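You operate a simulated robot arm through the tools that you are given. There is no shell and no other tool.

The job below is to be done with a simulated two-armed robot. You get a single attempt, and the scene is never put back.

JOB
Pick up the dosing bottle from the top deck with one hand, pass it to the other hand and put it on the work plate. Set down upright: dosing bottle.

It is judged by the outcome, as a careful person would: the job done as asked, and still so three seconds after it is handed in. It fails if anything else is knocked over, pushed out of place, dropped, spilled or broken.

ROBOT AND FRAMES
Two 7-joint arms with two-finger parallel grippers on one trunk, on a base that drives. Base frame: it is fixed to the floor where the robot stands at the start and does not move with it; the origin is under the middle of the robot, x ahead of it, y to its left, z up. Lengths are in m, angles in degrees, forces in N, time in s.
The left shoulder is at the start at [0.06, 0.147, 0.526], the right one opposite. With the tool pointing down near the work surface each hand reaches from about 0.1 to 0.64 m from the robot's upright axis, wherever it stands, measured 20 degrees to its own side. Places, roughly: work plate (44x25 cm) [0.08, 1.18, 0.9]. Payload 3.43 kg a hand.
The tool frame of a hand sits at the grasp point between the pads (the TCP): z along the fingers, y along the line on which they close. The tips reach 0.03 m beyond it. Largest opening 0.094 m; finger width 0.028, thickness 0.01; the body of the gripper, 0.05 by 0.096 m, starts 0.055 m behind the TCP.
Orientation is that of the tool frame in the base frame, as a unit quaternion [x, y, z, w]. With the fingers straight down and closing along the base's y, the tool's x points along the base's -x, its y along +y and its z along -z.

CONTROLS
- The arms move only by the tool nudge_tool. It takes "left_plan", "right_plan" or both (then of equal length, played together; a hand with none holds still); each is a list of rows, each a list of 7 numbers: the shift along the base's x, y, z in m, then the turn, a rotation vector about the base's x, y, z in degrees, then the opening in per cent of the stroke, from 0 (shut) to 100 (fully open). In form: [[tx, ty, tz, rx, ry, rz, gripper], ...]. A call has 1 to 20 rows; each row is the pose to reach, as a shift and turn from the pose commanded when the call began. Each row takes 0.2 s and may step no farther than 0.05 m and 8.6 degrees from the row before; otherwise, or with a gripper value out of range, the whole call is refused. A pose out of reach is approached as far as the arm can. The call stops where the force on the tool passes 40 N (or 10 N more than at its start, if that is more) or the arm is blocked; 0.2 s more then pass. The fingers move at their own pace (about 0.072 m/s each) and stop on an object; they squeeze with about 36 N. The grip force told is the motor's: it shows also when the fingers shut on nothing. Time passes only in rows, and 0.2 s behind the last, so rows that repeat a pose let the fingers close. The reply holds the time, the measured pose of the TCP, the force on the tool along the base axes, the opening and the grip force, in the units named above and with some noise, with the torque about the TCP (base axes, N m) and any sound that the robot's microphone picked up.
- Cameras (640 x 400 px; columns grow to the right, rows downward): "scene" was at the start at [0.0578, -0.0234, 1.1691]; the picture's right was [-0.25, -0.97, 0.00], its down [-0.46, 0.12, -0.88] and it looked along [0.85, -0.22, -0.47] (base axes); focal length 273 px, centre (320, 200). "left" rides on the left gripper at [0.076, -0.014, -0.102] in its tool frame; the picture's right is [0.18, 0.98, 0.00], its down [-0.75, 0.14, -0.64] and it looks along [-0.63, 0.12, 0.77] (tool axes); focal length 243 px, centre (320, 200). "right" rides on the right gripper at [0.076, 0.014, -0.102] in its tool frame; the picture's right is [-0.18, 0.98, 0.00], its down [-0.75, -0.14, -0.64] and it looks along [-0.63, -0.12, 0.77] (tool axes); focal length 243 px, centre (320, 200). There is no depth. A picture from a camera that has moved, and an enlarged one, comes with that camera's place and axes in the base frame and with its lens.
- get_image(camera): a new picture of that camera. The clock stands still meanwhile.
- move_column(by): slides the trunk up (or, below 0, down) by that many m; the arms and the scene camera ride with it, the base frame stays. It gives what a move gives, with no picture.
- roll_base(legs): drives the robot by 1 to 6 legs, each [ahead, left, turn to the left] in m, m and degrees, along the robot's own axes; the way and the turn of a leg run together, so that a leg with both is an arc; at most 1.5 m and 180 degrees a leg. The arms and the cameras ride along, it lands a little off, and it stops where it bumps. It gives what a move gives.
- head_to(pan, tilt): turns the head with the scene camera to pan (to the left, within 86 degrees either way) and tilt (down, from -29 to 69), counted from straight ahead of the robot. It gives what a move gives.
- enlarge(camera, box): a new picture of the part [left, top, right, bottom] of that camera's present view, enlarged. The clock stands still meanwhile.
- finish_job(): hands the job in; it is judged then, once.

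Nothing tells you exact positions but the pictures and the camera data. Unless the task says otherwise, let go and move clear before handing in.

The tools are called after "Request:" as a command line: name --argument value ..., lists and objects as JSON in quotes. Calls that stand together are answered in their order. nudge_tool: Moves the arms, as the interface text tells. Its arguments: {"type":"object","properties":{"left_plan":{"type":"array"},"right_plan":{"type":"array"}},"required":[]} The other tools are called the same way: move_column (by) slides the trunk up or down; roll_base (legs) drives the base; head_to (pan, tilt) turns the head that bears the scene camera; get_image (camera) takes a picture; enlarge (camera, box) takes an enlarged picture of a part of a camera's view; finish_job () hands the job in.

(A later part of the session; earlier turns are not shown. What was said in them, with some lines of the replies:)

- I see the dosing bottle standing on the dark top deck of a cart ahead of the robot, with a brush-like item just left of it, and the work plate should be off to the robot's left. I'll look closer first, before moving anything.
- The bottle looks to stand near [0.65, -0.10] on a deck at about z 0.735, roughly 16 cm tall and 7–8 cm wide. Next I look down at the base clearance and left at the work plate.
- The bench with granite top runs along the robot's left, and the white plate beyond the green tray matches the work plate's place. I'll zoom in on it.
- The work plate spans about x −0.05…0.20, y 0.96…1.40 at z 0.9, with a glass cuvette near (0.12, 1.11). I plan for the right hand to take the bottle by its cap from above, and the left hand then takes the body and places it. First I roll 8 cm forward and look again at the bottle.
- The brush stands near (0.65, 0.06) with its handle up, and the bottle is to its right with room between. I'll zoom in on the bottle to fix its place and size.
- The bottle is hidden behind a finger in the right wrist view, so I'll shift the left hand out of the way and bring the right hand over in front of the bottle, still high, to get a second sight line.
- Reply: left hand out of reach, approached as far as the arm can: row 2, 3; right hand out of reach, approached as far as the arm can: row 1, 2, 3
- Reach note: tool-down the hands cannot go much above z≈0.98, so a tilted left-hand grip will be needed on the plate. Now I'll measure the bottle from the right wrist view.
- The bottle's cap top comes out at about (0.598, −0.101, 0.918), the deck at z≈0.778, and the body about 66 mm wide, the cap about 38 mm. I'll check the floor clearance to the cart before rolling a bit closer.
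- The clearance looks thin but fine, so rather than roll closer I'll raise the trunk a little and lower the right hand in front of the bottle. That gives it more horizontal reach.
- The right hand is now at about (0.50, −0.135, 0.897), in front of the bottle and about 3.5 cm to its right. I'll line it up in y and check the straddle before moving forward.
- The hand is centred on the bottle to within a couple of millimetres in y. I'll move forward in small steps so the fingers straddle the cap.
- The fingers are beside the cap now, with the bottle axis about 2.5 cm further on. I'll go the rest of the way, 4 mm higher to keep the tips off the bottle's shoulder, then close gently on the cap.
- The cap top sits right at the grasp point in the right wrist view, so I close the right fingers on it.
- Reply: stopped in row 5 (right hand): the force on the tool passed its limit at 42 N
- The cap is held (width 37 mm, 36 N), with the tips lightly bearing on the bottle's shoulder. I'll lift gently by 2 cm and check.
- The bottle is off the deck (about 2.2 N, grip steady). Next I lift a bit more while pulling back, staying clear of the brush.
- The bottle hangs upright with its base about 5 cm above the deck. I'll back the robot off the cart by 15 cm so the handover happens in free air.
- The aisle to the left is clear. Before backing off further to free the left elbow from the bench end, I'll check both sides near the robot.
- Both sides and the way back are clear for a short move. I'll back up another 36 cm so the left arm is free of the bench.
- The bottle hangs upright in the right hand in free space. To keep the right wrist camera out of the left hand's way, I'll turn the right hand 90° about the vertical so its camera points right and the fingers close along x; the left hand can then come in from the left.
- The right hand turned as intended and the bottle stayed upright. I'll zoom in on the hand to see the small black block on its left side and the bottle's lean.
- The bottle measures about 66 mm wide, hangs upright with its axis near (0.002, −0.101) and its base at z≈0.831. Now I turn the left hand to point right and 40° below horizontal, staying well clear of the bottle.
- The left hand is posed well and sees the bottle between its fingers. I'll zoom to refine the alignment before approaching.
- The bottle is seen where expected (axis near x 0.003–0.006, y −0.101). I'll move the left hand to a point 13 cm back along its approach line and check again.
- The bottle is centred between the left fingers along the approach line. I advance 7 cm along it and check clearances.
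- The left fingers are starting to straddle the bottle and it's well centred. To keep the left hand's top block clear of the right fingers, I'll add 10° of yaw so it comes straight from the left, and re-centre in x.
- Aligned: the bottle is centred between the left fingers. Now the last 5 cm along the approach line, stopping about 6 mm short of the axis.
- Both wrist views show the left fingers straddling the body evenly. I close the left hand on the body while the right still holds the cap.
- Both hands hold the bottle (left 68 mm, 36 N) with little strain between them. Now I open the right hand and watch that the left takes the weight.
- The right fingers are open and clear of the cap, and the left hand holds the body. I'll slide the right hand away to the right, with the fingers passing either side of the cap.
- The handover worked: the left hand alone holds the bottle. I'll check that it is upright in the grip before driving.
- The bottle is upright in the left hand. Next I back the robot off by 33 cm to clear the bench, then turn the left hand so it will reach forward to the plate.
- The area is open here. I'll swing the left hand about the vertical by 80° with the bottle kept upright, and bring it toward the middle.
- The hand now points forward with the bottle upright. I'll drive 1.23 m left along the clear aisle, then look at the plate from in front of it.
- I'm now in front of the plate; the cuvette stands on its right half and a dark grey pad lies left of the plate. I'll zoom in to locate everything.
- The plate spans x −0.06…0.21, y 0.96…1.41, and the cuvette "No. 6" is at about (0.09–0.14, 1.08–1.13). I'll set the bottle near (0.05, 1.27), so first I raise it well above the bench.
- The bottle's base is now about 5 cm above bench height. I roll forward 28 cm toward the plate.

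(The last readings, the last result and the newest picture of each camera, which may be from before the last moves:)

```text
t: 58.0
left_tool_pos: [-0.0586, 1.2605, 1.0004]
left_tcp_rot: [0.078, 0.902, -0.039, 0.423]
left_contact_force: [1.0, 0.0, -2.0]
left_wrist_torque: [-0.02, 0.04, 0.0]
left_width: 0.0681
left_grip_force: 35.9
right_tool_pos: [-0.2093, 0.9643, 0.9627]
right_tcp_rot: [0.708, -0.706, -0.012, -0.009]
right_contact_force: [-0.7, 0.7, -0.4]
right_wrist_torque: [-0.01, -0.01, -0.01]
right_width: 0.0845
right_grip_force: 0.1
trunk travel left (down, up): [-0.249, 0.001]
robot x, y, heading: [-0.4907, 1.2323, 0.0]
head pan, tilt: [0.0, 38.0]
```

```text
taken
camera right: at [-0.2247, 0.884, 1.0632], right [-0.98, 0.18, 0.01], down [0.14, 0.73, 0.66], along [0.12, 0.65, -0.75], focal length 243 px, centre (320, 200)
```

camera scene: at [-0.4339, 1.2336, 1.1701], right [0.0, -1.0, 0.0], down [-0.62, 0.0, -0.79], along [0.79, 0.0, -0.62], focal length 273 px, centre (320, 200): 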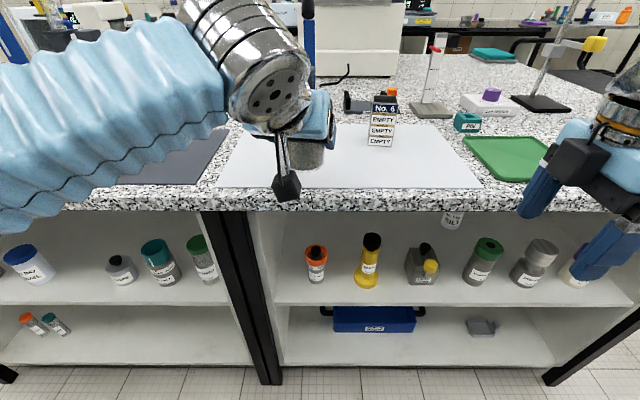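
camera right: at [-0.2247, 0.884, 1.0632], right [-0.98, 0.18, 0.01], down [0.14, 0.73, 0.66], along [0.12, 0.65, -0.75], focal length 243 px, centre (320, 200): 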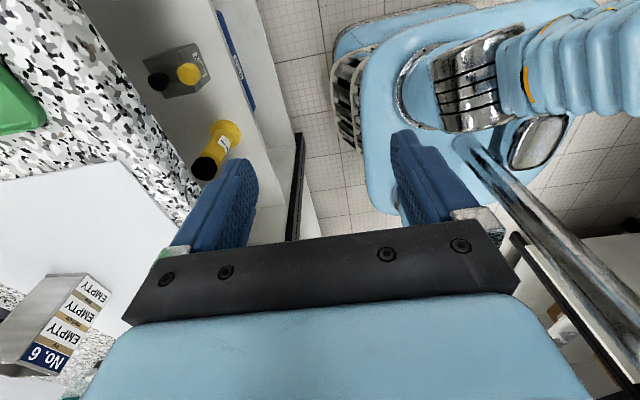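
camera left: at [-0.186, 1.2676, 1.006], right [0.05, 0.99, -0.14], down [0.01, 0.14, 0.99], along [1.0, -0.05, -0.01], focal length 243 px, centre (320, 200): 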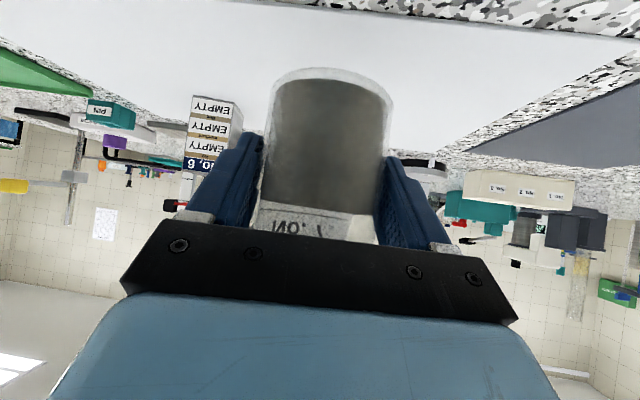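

The bottle is over the front of the plate, clear of the cuvette on the right. I extend the arm 10 cm forward at this height.

Request:
nudge_tool --left_plan '[[0.02, 0.002, 0, 0, 0, 0, 0], [0.045, 0.004, 0, 0, 0, 0, 0], [0.07, 0.006, 0, 0, 0, 0, 0], [0.09, 0.008, 0, 0, 0, 0, 0], [0.1, 0.008, 0, 0, 0, 0, 0], [0.1, 0.008, 0, 0, 0, 0, 0]]'

Request:
get_image --camera "scene"

Request:
get_image --camera "left"

```text
t: 59.4
left_tool_pos: [0.0424, 1.2676, 1.0003]
left_tcp_rot: [0.077, 0.902, -0.038, 0.422]
left_contact_force: [-0.1, -0.1, -2.9]
left_wrist_torque: [0.01, 0.0, 0.01]
left_width: 0.0685
left_grip_force: 36.4
right_tool_pos: [-0.21, 0.9625, 0.9634]
right_tcp_rot: [-0.707, 0.707, 0.011, 0.009]
right_contact_force: [-0.5, 0.5, 0.2]
right_wrist_torque: [-0.01, -0.01, -0.03]
right_width: 0.0844
right_grip_force: 0.1
trunk travel left (down, up): [-0.249, 0.001]
robot x, y, heading: [-0.4903, 1.2334, 0.1]
head pan, tilt: [0.0, 38.0]
```

```text
taken
camera scene: at [-0.4337, 1.2336, 1.1701], right [0.0, -1.0, 0.0], down [-0.62, 0.0, -0.79], along [0.79, 0.0, -0.62], focal length 273 px, centre (320, 200)
```

scene: 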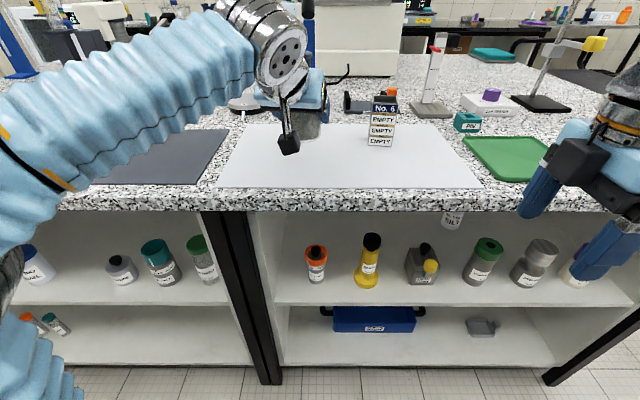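

```text
taken
camera left: at [-0.0859, 1.2742, 1.0059], right [0.05, 0.99, -0.14], down [0.02, 0.14, 0.99], along [1.0, -0.05, -0.01], focal length 243 px, centre (320, 200)
```

left: 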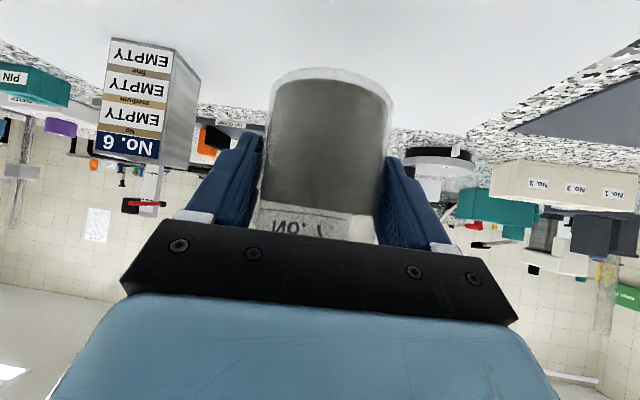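

Position looks right and the left camera box has room above the plate. I lower 3.5 cm first, then continue in small steps watching the force.

Request:
nudge_tool --left_plan '[[0, 0, -0.012, 0, 0, 0, 0], [0, 0, -0.024, 0, 0, 0, 0], [0, 0, -0.035, 0, 0, 0, 0], [0, 0, -0.035, 0, 0, 0, 0]]'

Request:
get_image --camera "left"

Request:
enlarge --camera "scene" --box '[220, 60, 420, 200]'

```text
t: 60.4
left_tool_pos: [0.041, 1.2699, 0.9637]
left_tcp_rot: [0.077, 0.902, -0.037, 0.423]
left_contact_force: [0.0, 0.5, -1.1]
left_wrist_torque: [0.0, 0.03, 0.02]
left_width: 0.0682
left_grip_force: 36.0
right_tool_pos: [-0.2108, 0.9635, 0.9633]
right_tcp_rot: [-0.707, 0.707, 0.011, 0.009]
right_contact_force: [-0.2, -0.5, -0.1]
right_wrist_torque: [-0.02, 0.02, -0.01]
right_width: 0.0845
right_grip_force: 0.1
trunk travel left (down, up): [-0.249, 0.001]
robot x, y, heading: [-0.4889, 1.2332, 0.3]
head pan, tilt: [0.0, 38.0]
```

```text
taken
camera left: at [-0.0863, 1.2759, 0.9706], right [0.05, 0.99, -0.14], down [0.01, 0.14, 0.99], along [1.0, -0.05, -0.01], focal length 243 px, centre (320, 200)
```

left: 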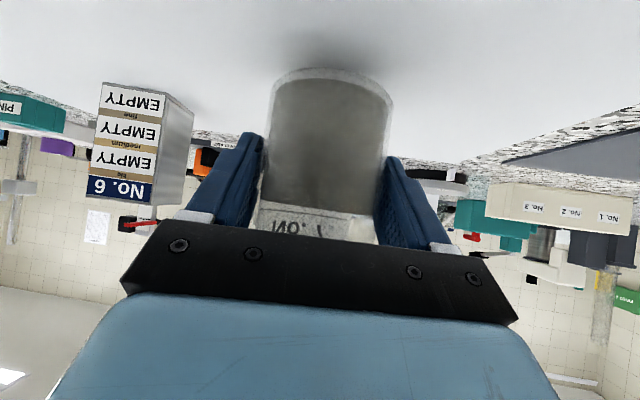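

```text
2.86 times, centred on (320, 130) of scene
camera zoom: at [-0.4337, 1.2336, 1.1701], right [0.0, -1.0, 0.0], down [-0.62, 0.0, -0.79], along [0.79, 0.0, -0.62], focal length 780 px, centre (320, 400)
```

zoom: 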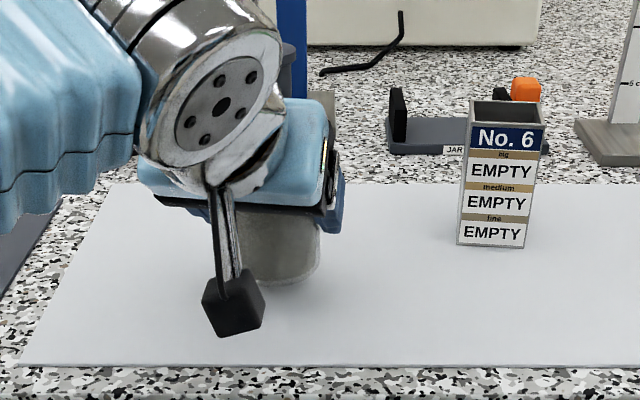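

The bottle's shadow shows it about 1–1.5 cm above the plate. I lower another 8 mm slowly.

Request:
nudge_tool --left_plan '[[0, 0, -0.003, 0, 0, 0, 0], [0, 0, -0.006, 0, 0, 0, 0], [0, 0, -0.008, 0, 0, 0, 0], [0, 0, -0.008, 0, 0, 0, 0]]'

Request:
enlarge --camera "scene" --box '[260, 110, 360, 180]'

Request:
enlarge --camera "left" --box '[230, 20, 430, 150]'

```text
t: 61.4
left_tool_pos: [0.041, 1.2687, 0.9574]
left_tcp_rot: [0.077, 0.902, -0.038, 0.422]
left_contact_force: [0.2, 0.9, -1.9]
left_wrist_torque: [-0.01, 0.0, 0.01]
left_width: 0.0679
left_grip_force: 36.1
right_tool_pos: [-0.2096, 0.9637, 0.9627]
right_tcp_rot: [0.707, -0.707, -0.011, -0.009]
right_contact_force: [-0.1, 0.1, 0.2]
right_wrist_torque: [-0.02, 0.03, -0.01]
right_width: 0.0844
right_grip_force: 0.0
trunk travel left (down, up): [-0.249, 0.001]
robot x, y, heading: [-0.4868, 1.2355, 0.2]
head pan, tilt: [0.0, 38.0]
```

```text
5.71 times, centred on (310, 145) of scene
camera zoom: at [-0.4337, 1.2336, 1.1701], right [0.0, -1.0, 0.0], down [-0.62, 0.0, -0.79], along [0.79, 0.0, -0.62], focal length 1561 px, centre (377, 514)
```

zoom: 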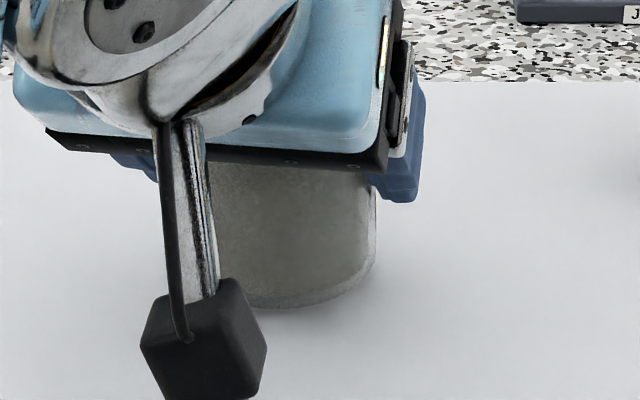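

```text
3.08 times, centred on (330, 85) of left
camera zoom: at [-0.0863, 1.2765, 0.9632], right [0.05, 0.99, -0.14], down [0.01, 0.14, 0.99], along [1.0, -0.05, -0.01], focal length 746 px, centre (289, 554)
```

zoom: 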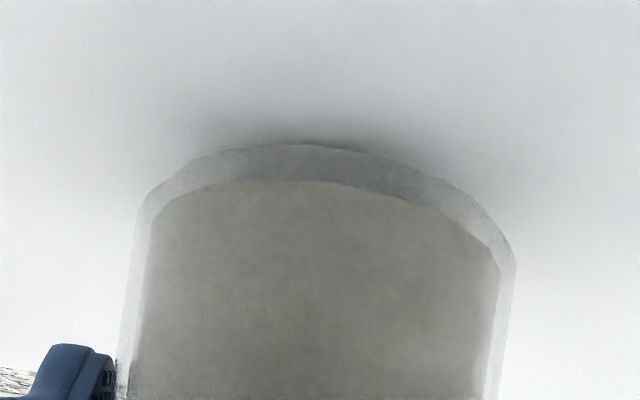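

No contact yet, but the shadow is tightening under the base. I lower another 4 mm in small steps.

Request:
nudge_tool --left_plan '[[0, 0, -0.001, 0, 0, 0, 0], [0, 0, -0.002, 0, 0, 0, 0], [0, 0, -0.003, 0, 0, 0, 0], [0, 0, -0.004, 0, 0, 0, 0], [0, 0, -0.004, 0, 0, 0, 0]]'

Request:
enlarge --camera "left" --box '[230, 20, 430, 150]'

```text
t: 62.6
left_tool_pos: [0.0416, 1.2669, 0.9526]
left_tcp_rot: [0.078, 0.902, -0.038, 0.423]
left_contact_force: [-0.1, 0.5, -2.5]
left_wrist_torque: [0.0, 0.01, -0.02]
left_width: 0.0684
left_grip_force: 36.2
right_tool_pos: [-0.2106, 0.9626, 0.963]
right_tcp_rot: [-0.707, 0.707, 0.012, 0.01]
right_contact_force: [0.4, -0.1, 0.1]
right_wrist_torque: [-0.02, 0.0, 0.01]
right_width: 0.0846
right_grip_force: 0.1
trunk travel left (down, up): [-0.249, 0.001]
robot x, y, heading: [-0.4921, 1.2343, 0.1]
head pan, tilt: [0.0, 38.0]
```

```text
3.08 times, centred on (330, 85) of left
camera zoom: at [-0.0856, 1.2755, 0.9587], right [0.05, 0.99, -0.14], down [0.01, 0.14, 0.99], along [1.0, -0.05, -0.01], focal length 746 px, centre (289, 554)
```

zoom: 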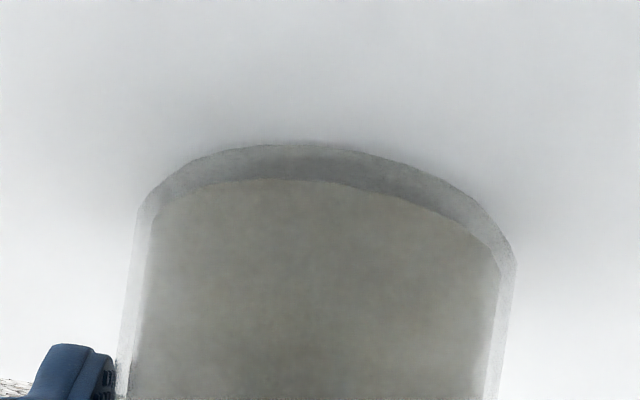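

Still hanging freely (about −2.5 N). I lower another 3 mm.

Request:
nudge_tool --left_plan '[[0, 0, -0.001, 0, 0, 0, 0], [0, 0, -0.002, 0, 0, 0, 0], [0, 0, -0.003, 0, 0, 0, 0], [0, 0, -0.003, 0, 0, 0, 0]]'

```text
t: 63.6
left_tool_pos: [0.0405, 1.2695, 0.9531]
left_tcp_rot: [0.077, 0.901, -0.039, 0.425]
left_contact_force: [8.6, -1.9, 24.4]
left_wrist_torque: [0.05, 0.05, -0.03]
left_width: 0.0685
left_grip_force: 35.8
right_tool_pos: [-0.2104, 0.9635, 0.9631]
right_tcp_rot: [-0.707, 0.707, 0.012, 0.009]
right_contact_force: [0.0, 0.0, 0.3]
right_wrist_torque: [0.04, -0.01, 0.02]
right_width: 0.0845
right_grip_force: 0.0
trunk travel left (down, up): [-0.249, 0.001]
robot x, y, heading: [-0.4917, 1.2339, 0.1]
head pan, tilt: [0.0, 38.0]
```

Contact: the plate now pushes up with about 24 N. I ease up 2 mm so the bottle just rests on the plate, then check the views before letting go.

Request:
nudge_tool --left_plan '[[0, 0, 0.001, 0, 0, 0, 0], [0, 0, 0.002, 0, 0, 0, 0], [0, 0, 0.002, 0, 0, 0, 0]]'

Request:
get_image --camera "left"

Request:
enlarge --camera "scene" --box '[220, 40, 400, 190]'

```text
t: 64.4
left_tool_pos: [0.0407, 1.2672, 0.9525]
left_tcp_rot: [0.077, 0.902, -0.038, 0.423]
left_contact_force: [6.2, -0.1, 16.8]
left_wrist_torque: [-0.18, -0.63, 0.04]
left_width: 0.0687
left_grip_force: 35.9
right_tool_pos: [-0.2116, 0.9639, 0.964]
right_tcp_rot: [-0.707, 0.707, 0.012, 0.009]
right_contact_force: [0.3, 0.3, 0.3]
right_wrist_torque: [0.01, 0.01, 0.0]
right_width: 0.0846
right_grip_force: 0.0
trunk travel left (down, up): [-0.249, 0.001]
robot x, y, heading: [-0.487, 1.2344, 0.2]
head pan, tilt: [0.0, 38.0]
```

```text
taken
camera left: at [-0.0863, 1.2756, 0.9583], right [0.05, 0.99, -0.14], down [0.01, 0.14, 0.99], along [1.0, -0.05, -0.01], focal length 243 px, centre (320, 200)
```

left: 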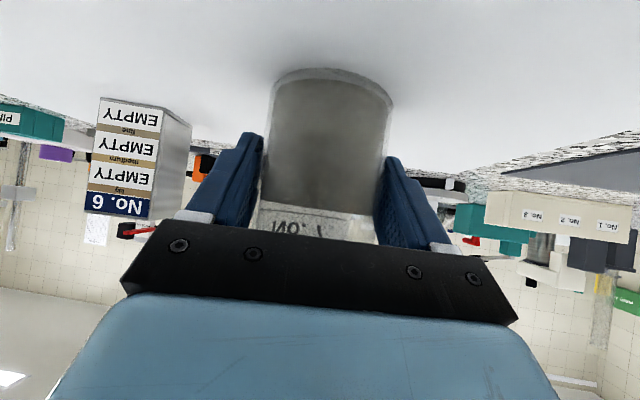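

```text
2.67 times, centred on (310, 115) of scene
camera zoom: at [-0.4343, 1.2335, 1.1701], right [0.0, -1.0, 0.0], down [-0.62, 0.0, -0.79], along [0.79, 0.0, -0.62], focal length 728 px, centre (347, 427)
```

zoom: 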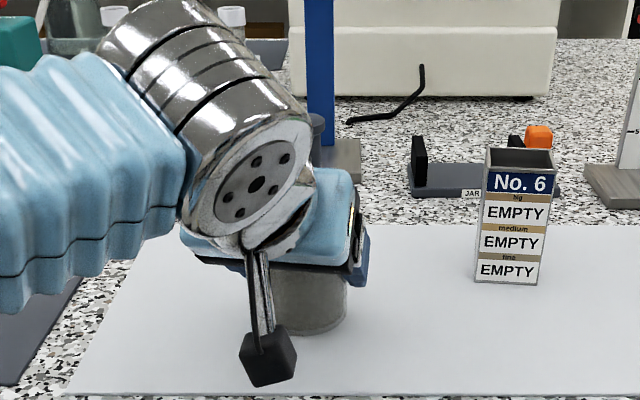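

Still about 17 N of push; I ease up a little more to let it settle flat before opening.

Request:
nudge_tool --left_plan '[[0, 0, 0.001, 0, 0, 0, 0], [0, 0, 0.0015, 0, 0, 0, 0], [0, 0, 0.0015, 0, 0, 0, 0]]'

```text
t: 65.2
left_tool_pos: [0.0409, 1.2692, 0.9517]
left_tcp_rot: [0.078, 0.903, -0.038, 0.421]
left_contact_force: [-0.5, 1.6, 3.9]
left_wrist_torque: [0.02, -0.16, 0.03]
left_width: 0.0682
left_grip_force: 36.1
right_tool_pos: [-0.211, 0.9631, 0.9637]
right_tcp_rot: [-0.707, 0.707, 0.012, 0.009]
right_contact_force: [-0.2, -1.3, -0.6]
right_wrist_torque: [0.03, 0.02, 0.02]
right_width: 0.0847
right_grip_force: 0.0
trunk travel left (down, up): [-0.249, 0.001]
robot x, y, heading: [-0.4875, 1.2384, 0.4]
head pan, tilt: [0.0, 38.0]
```

Now only about 4 N with almost no torque, so the bottle stands flat on the plate. I open the left fingers without moving the hand.

Request:
nudge_tool --left_plan '[[0, 0, 0, 0, 0, 0, 76], [0, 0, 0, 0, 0, 0, 84], [0, 0, 0, 0, 0, 0, 100], [0, 0, 0, 0, 0, 0, 100], [0, 0, 0, 0, 0, 0, 100]]'

Request:
get_image --camera "left"

Request:
enlarge --camera "scene" --box '[220, 40, 400, 190]'

```text
t: 66.4
left_tool_pos: [0.0409, 1.2688, 0.9539]
left_tcp_rot: [0.078, 0.902, -0.038, 0.422]
left_contact_force: [-0.2, 0.2, 0.3]
left_wrist_torque: [-0.02, 0.0, 0.04]
left_width: 0.0938
left_grip_force: 0.0
right_tool_pos: [-0.2108, 0.9632, 0.9631]
right_tcp_rot: [-0.707, 0.707, 0.012, 0.01]
right_contact_force: [-0.9, -0.4, -0.9]
right_wrist_torque: [-0.01, -0.03, -0.03]
right_width: 0.0847
right_grip_force: 0.1
trunk travel left (down, up): [-0.249, 0.001]
robot x, y, heading: [-0.488, 1.2357, 0.1]
head pan, tilt: [0.0, 38.0]
```

```text
taken
camera left: at [-0.0859, 1.2754, 0.9594], right [0.05, 0.99, -0.14], down [0.01, 0.14, 0.99], along [1.0, -0.05, -0.01], focal length 243 px, centre (320, 200)
```

left: 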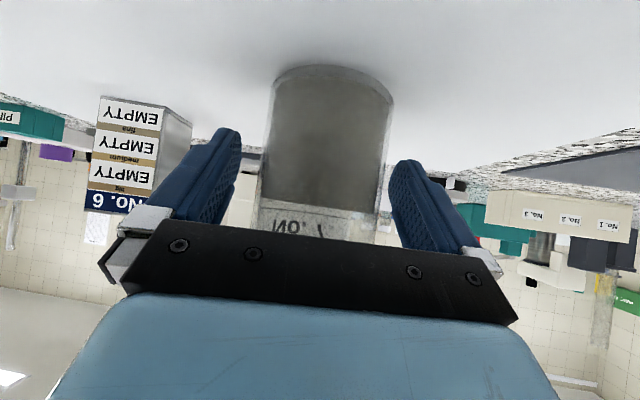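

```text
2.67 times, centred on (310, 115) of scene
camera zoom: at [-0.4338, 1.2336, 1.1701], right [0.0, -1.0, 0.0], down [-0.62, 0.0, -0.79], along [0.79, 0.0, -0.62], focal length 728 px, centre (347, 427)
```

zoom: 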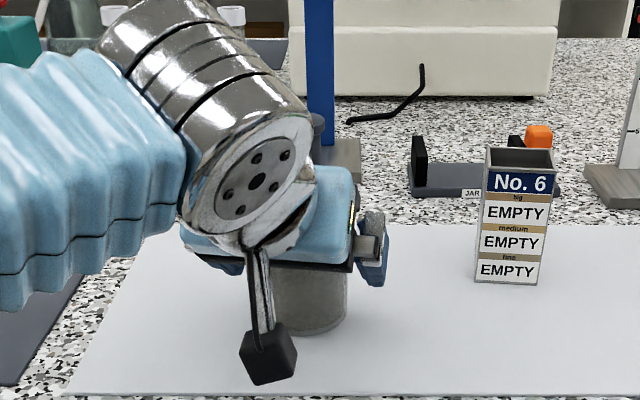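

The bottle stands on its own with even gaps to both fingers. I withdraw the left hand straight back along its own axis.

Request:
nudge_tool --left_plan '[[-0.0076, 0.0013, 0.0064, 0, 0, 0, 100], [-0.0189, 0.0034, 0.016, 0, 0, 0, 100], [-0.034, 0.006, 0.0288, 0, 0, 0, 100], [-0.0529, 0.0094, 0.0447, 0, 0, 0, 100], [-0.0718, 0.0127, 0.0607, 0, 0, 0, 100], [-0.0906, 0.0161, 0.0767, 0, 0, 0, 100], [-0.0906, 0.0161, 0.0767, 0, 0, 0, 100]]'

Request:
get_image --camera "left"

Request:
get_image --camera "scene"

```text
t: 68.0
left_tool_pos: [-0.0498, 1.2856, 1.0293]
left_tcp_rot: [0.078, 0.902, -0.039, 0.423]
left_contact_force: [-0.5, 0.1, -0.3]
left_wrist_torque: [0.01, 0.01, 0.0]
left_width: 0.094
left_grip_force: 0.0
right_tool_pos: [-0.2099, 0.9632, 0.9639]
right_tcp_rot: [-0.707, 0.707, 0.012, 0.009]
right_contact_force: [0.2, -0.1, -0.1]
right_wrist_torque: [0.04, 0.02, -0.06]
right_width: 0.0846
right_grip_force: 0.1
trunk travel left (down, up): [-0.249, 0.001]
robot x, y, heading: [-0.4892, 1.2337, 0.1]
head pan, tilt: [0.0, 38.0]
```

```text
taken
camera left: at [-0.1769, 1.2916, 1.0353], right [0.05, 0.99, -0.14], down [0.01, 0.14, 0.99], along [1.0, -0.05, -0.01], focal length 243 px, centre (320, 200)
```

left: 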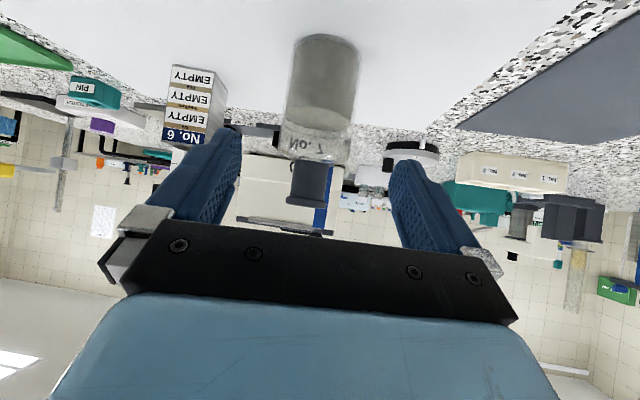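

```text
taken
camera scene: at [-0.434, 1.2336, 1.1701], right [0.0, -1.0, 0.0], down [-0.62, 0.0, -0.79], along [0.79, 0.0, -0.62], focal length 273 px, centre (320, 200)
```

scene: 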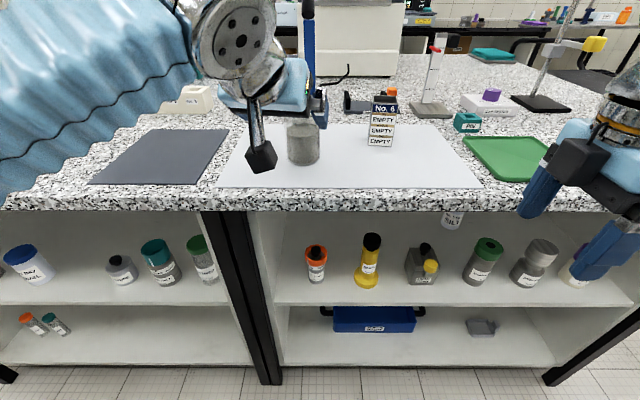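

The bottle stands upright on the plate, clear of the cuvette. I back the robot away and take a last look.

Request:
roll_base --legs '[[-0.26, 0, 0]]'

Request:
get_image --camera "scene"

Request:
enlarge --camera "scene" --box '[220, 50, 420, 150]'

Request:
get_image --camera "left"

```text
t: 69.9
left_tool_pos: [-0.3117, 1.2819, 1.029]
left_tcp_rot: [0.079, 0.902, -0.039, 0.422]
left_contact_force: [0.7, 0.0, -0.6]
left_wrist_torque: [0.01, 0.0, -0.01]
left_width: 0.0937
left_grip_force: 0.1
right_tool_pos: [-0.4734, 0.9618, 0.9639]
right_tcp_rot: [-0.706, 0.708, 0.012, 0.01]
right_contact_force: [-0.4, 0.0, 0.0]
right_wrist_torque: [-0.02, 0.0, -0.02]
right_width: 0.0847
right_grip_force: 0.0
trunk travel left (down, up): [-0.249, 0.001]
robot x, y, heading: [-0.7523, 1.2336, -0.1]
head pan, tilt: [0.0, 38.0]
```

```text
taken
camera scene: at [-0.6953, 1.233, 1.1701], right [0.0, -1.0, 0.0], down [-0.62, 0.0, -0.79], along [0.79, 0.0, -0.62], focal length 273 px, centre (320, 200)
```

scene: 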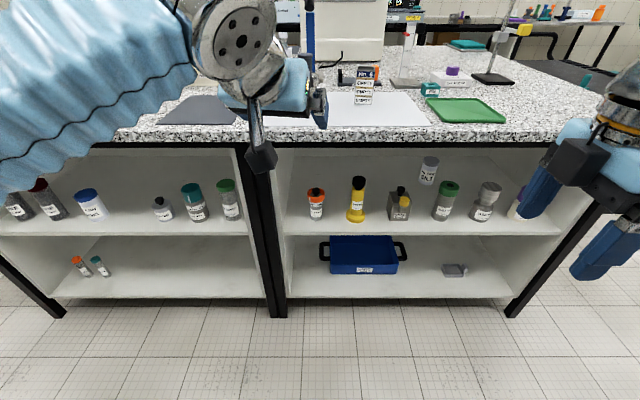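

```text
3.20 times, centred on (320, 100) of scene
camera zoom: at [-0.6953, 1.233, 1.1701], right [0.0, -1.0, 0.0], down [-0.62, 0.0, -0.79], along [0.79, 0.0, -0.62], focal length 874 px, centre (320, 520)
```

zoom: 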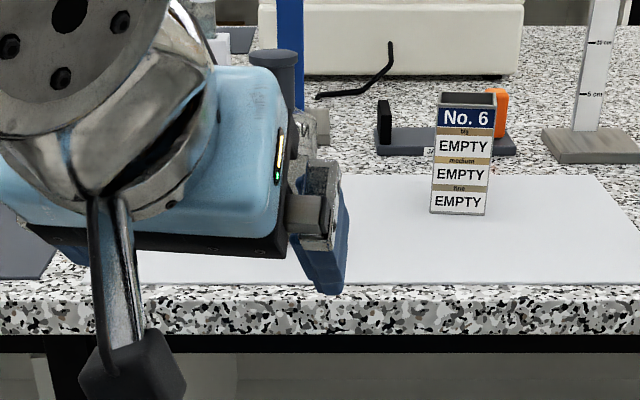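

```text
taken
camera left: at [-0.4376, 1.2898, 1.035], right [0.06, 0.99, -0.14], down [0.02, 0.14, 0.99], along [1.0, -0.06, -0.01], focal length 243 px, centre (320, 200)
```

left: 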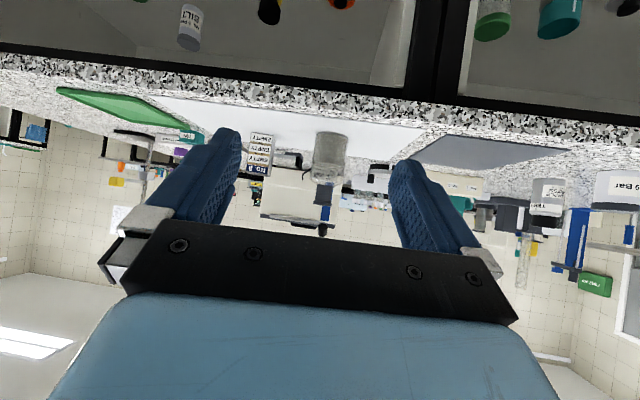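

The bottle stands upright on the plate in the left view. I'll lower the empty left hand out of the head camera's sight for one final check.

Request:
nudge_tool --left_plan '[[-0.01, 0, -0.03, 0, 0, 0, 100], [-0.02, 0, -0.06, 0, 0, 0, 100], [-0.03, 0, -0.1, 0, 0, 0, 100], [-0.04, 0, -0.14, 0, 0, 0, 100], [-0.04, 0, -0.18, 0, 0, 0, 100]]'

Request:
enlarge --camera "scene" --box '[220, 40, 420, 165]'

```text
t: 71.1
left_tool_pos: [-0.3491, 1.2827, 0.8495]
left_tcp_rot: [0.08, 0.902, -0.039, 0.422]
left_contact_force: [0.5, -0.6, -0.1]
left_wrist_torque: [0.0, -0.02, 0.02]
left_width: 0.094
left_grip_force: 0.0
right_tool_pos: [-0.4719, 0.9614, 0.9634]
right_tcp_rot: [-0.706, 0.708, 0.012, 0.01]
right_contact_force: [0.7, -0.1, -0.5]
right_wrist_torque: [-0.02, -0.01, 0.06]
right_width: 0.0848
right_grip_force: 0.0
trunk travel left (down, up): [-0.249, 0.001]
robot x, y, heading: [-0.7534, 1.232, -0.1]
head pan, tilt: [0.0, 38.0]
```

```text
3.20 times, centred on (320, 102) of scene
camera zoom: at [-0.6955, 1.233, 1.1701], right [0.0, -1.0, 0.0], down [-0.62, 0.0, -0.79], along [0.79, 0.0, -0.62], focal length 874 px, centre (320, 512)
```

zoom: 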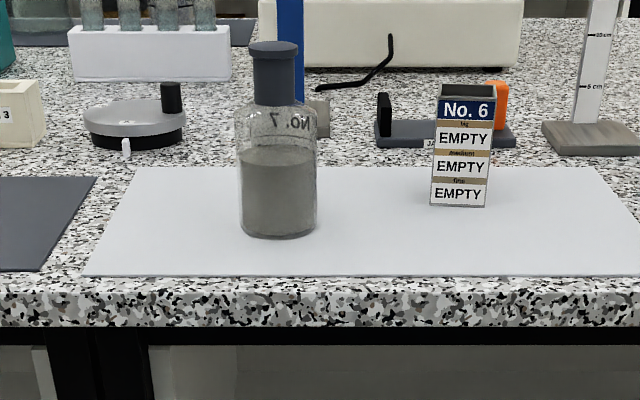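

The bottle stands upright on the work plate, well inside its edges. The cuvette and everything else near it are where they were, and both hands are empty and clear, so I'm handing the job in.

Request:
finish_job

```text
The job is handed in.
```

The dosing bottle is standing upright on the work plate, at about (0.05, 1.27), and I've handed the job in.

The right hand lifted it off the top deck by the cap and passed it in mid-air to the left hand. The left hand set it down, let go and moved clear.

In the last picture the bottle stood upright, with the cuvette "No. 6" and the other items around the plate where they had been. I didn't see anything get bumped along the way.
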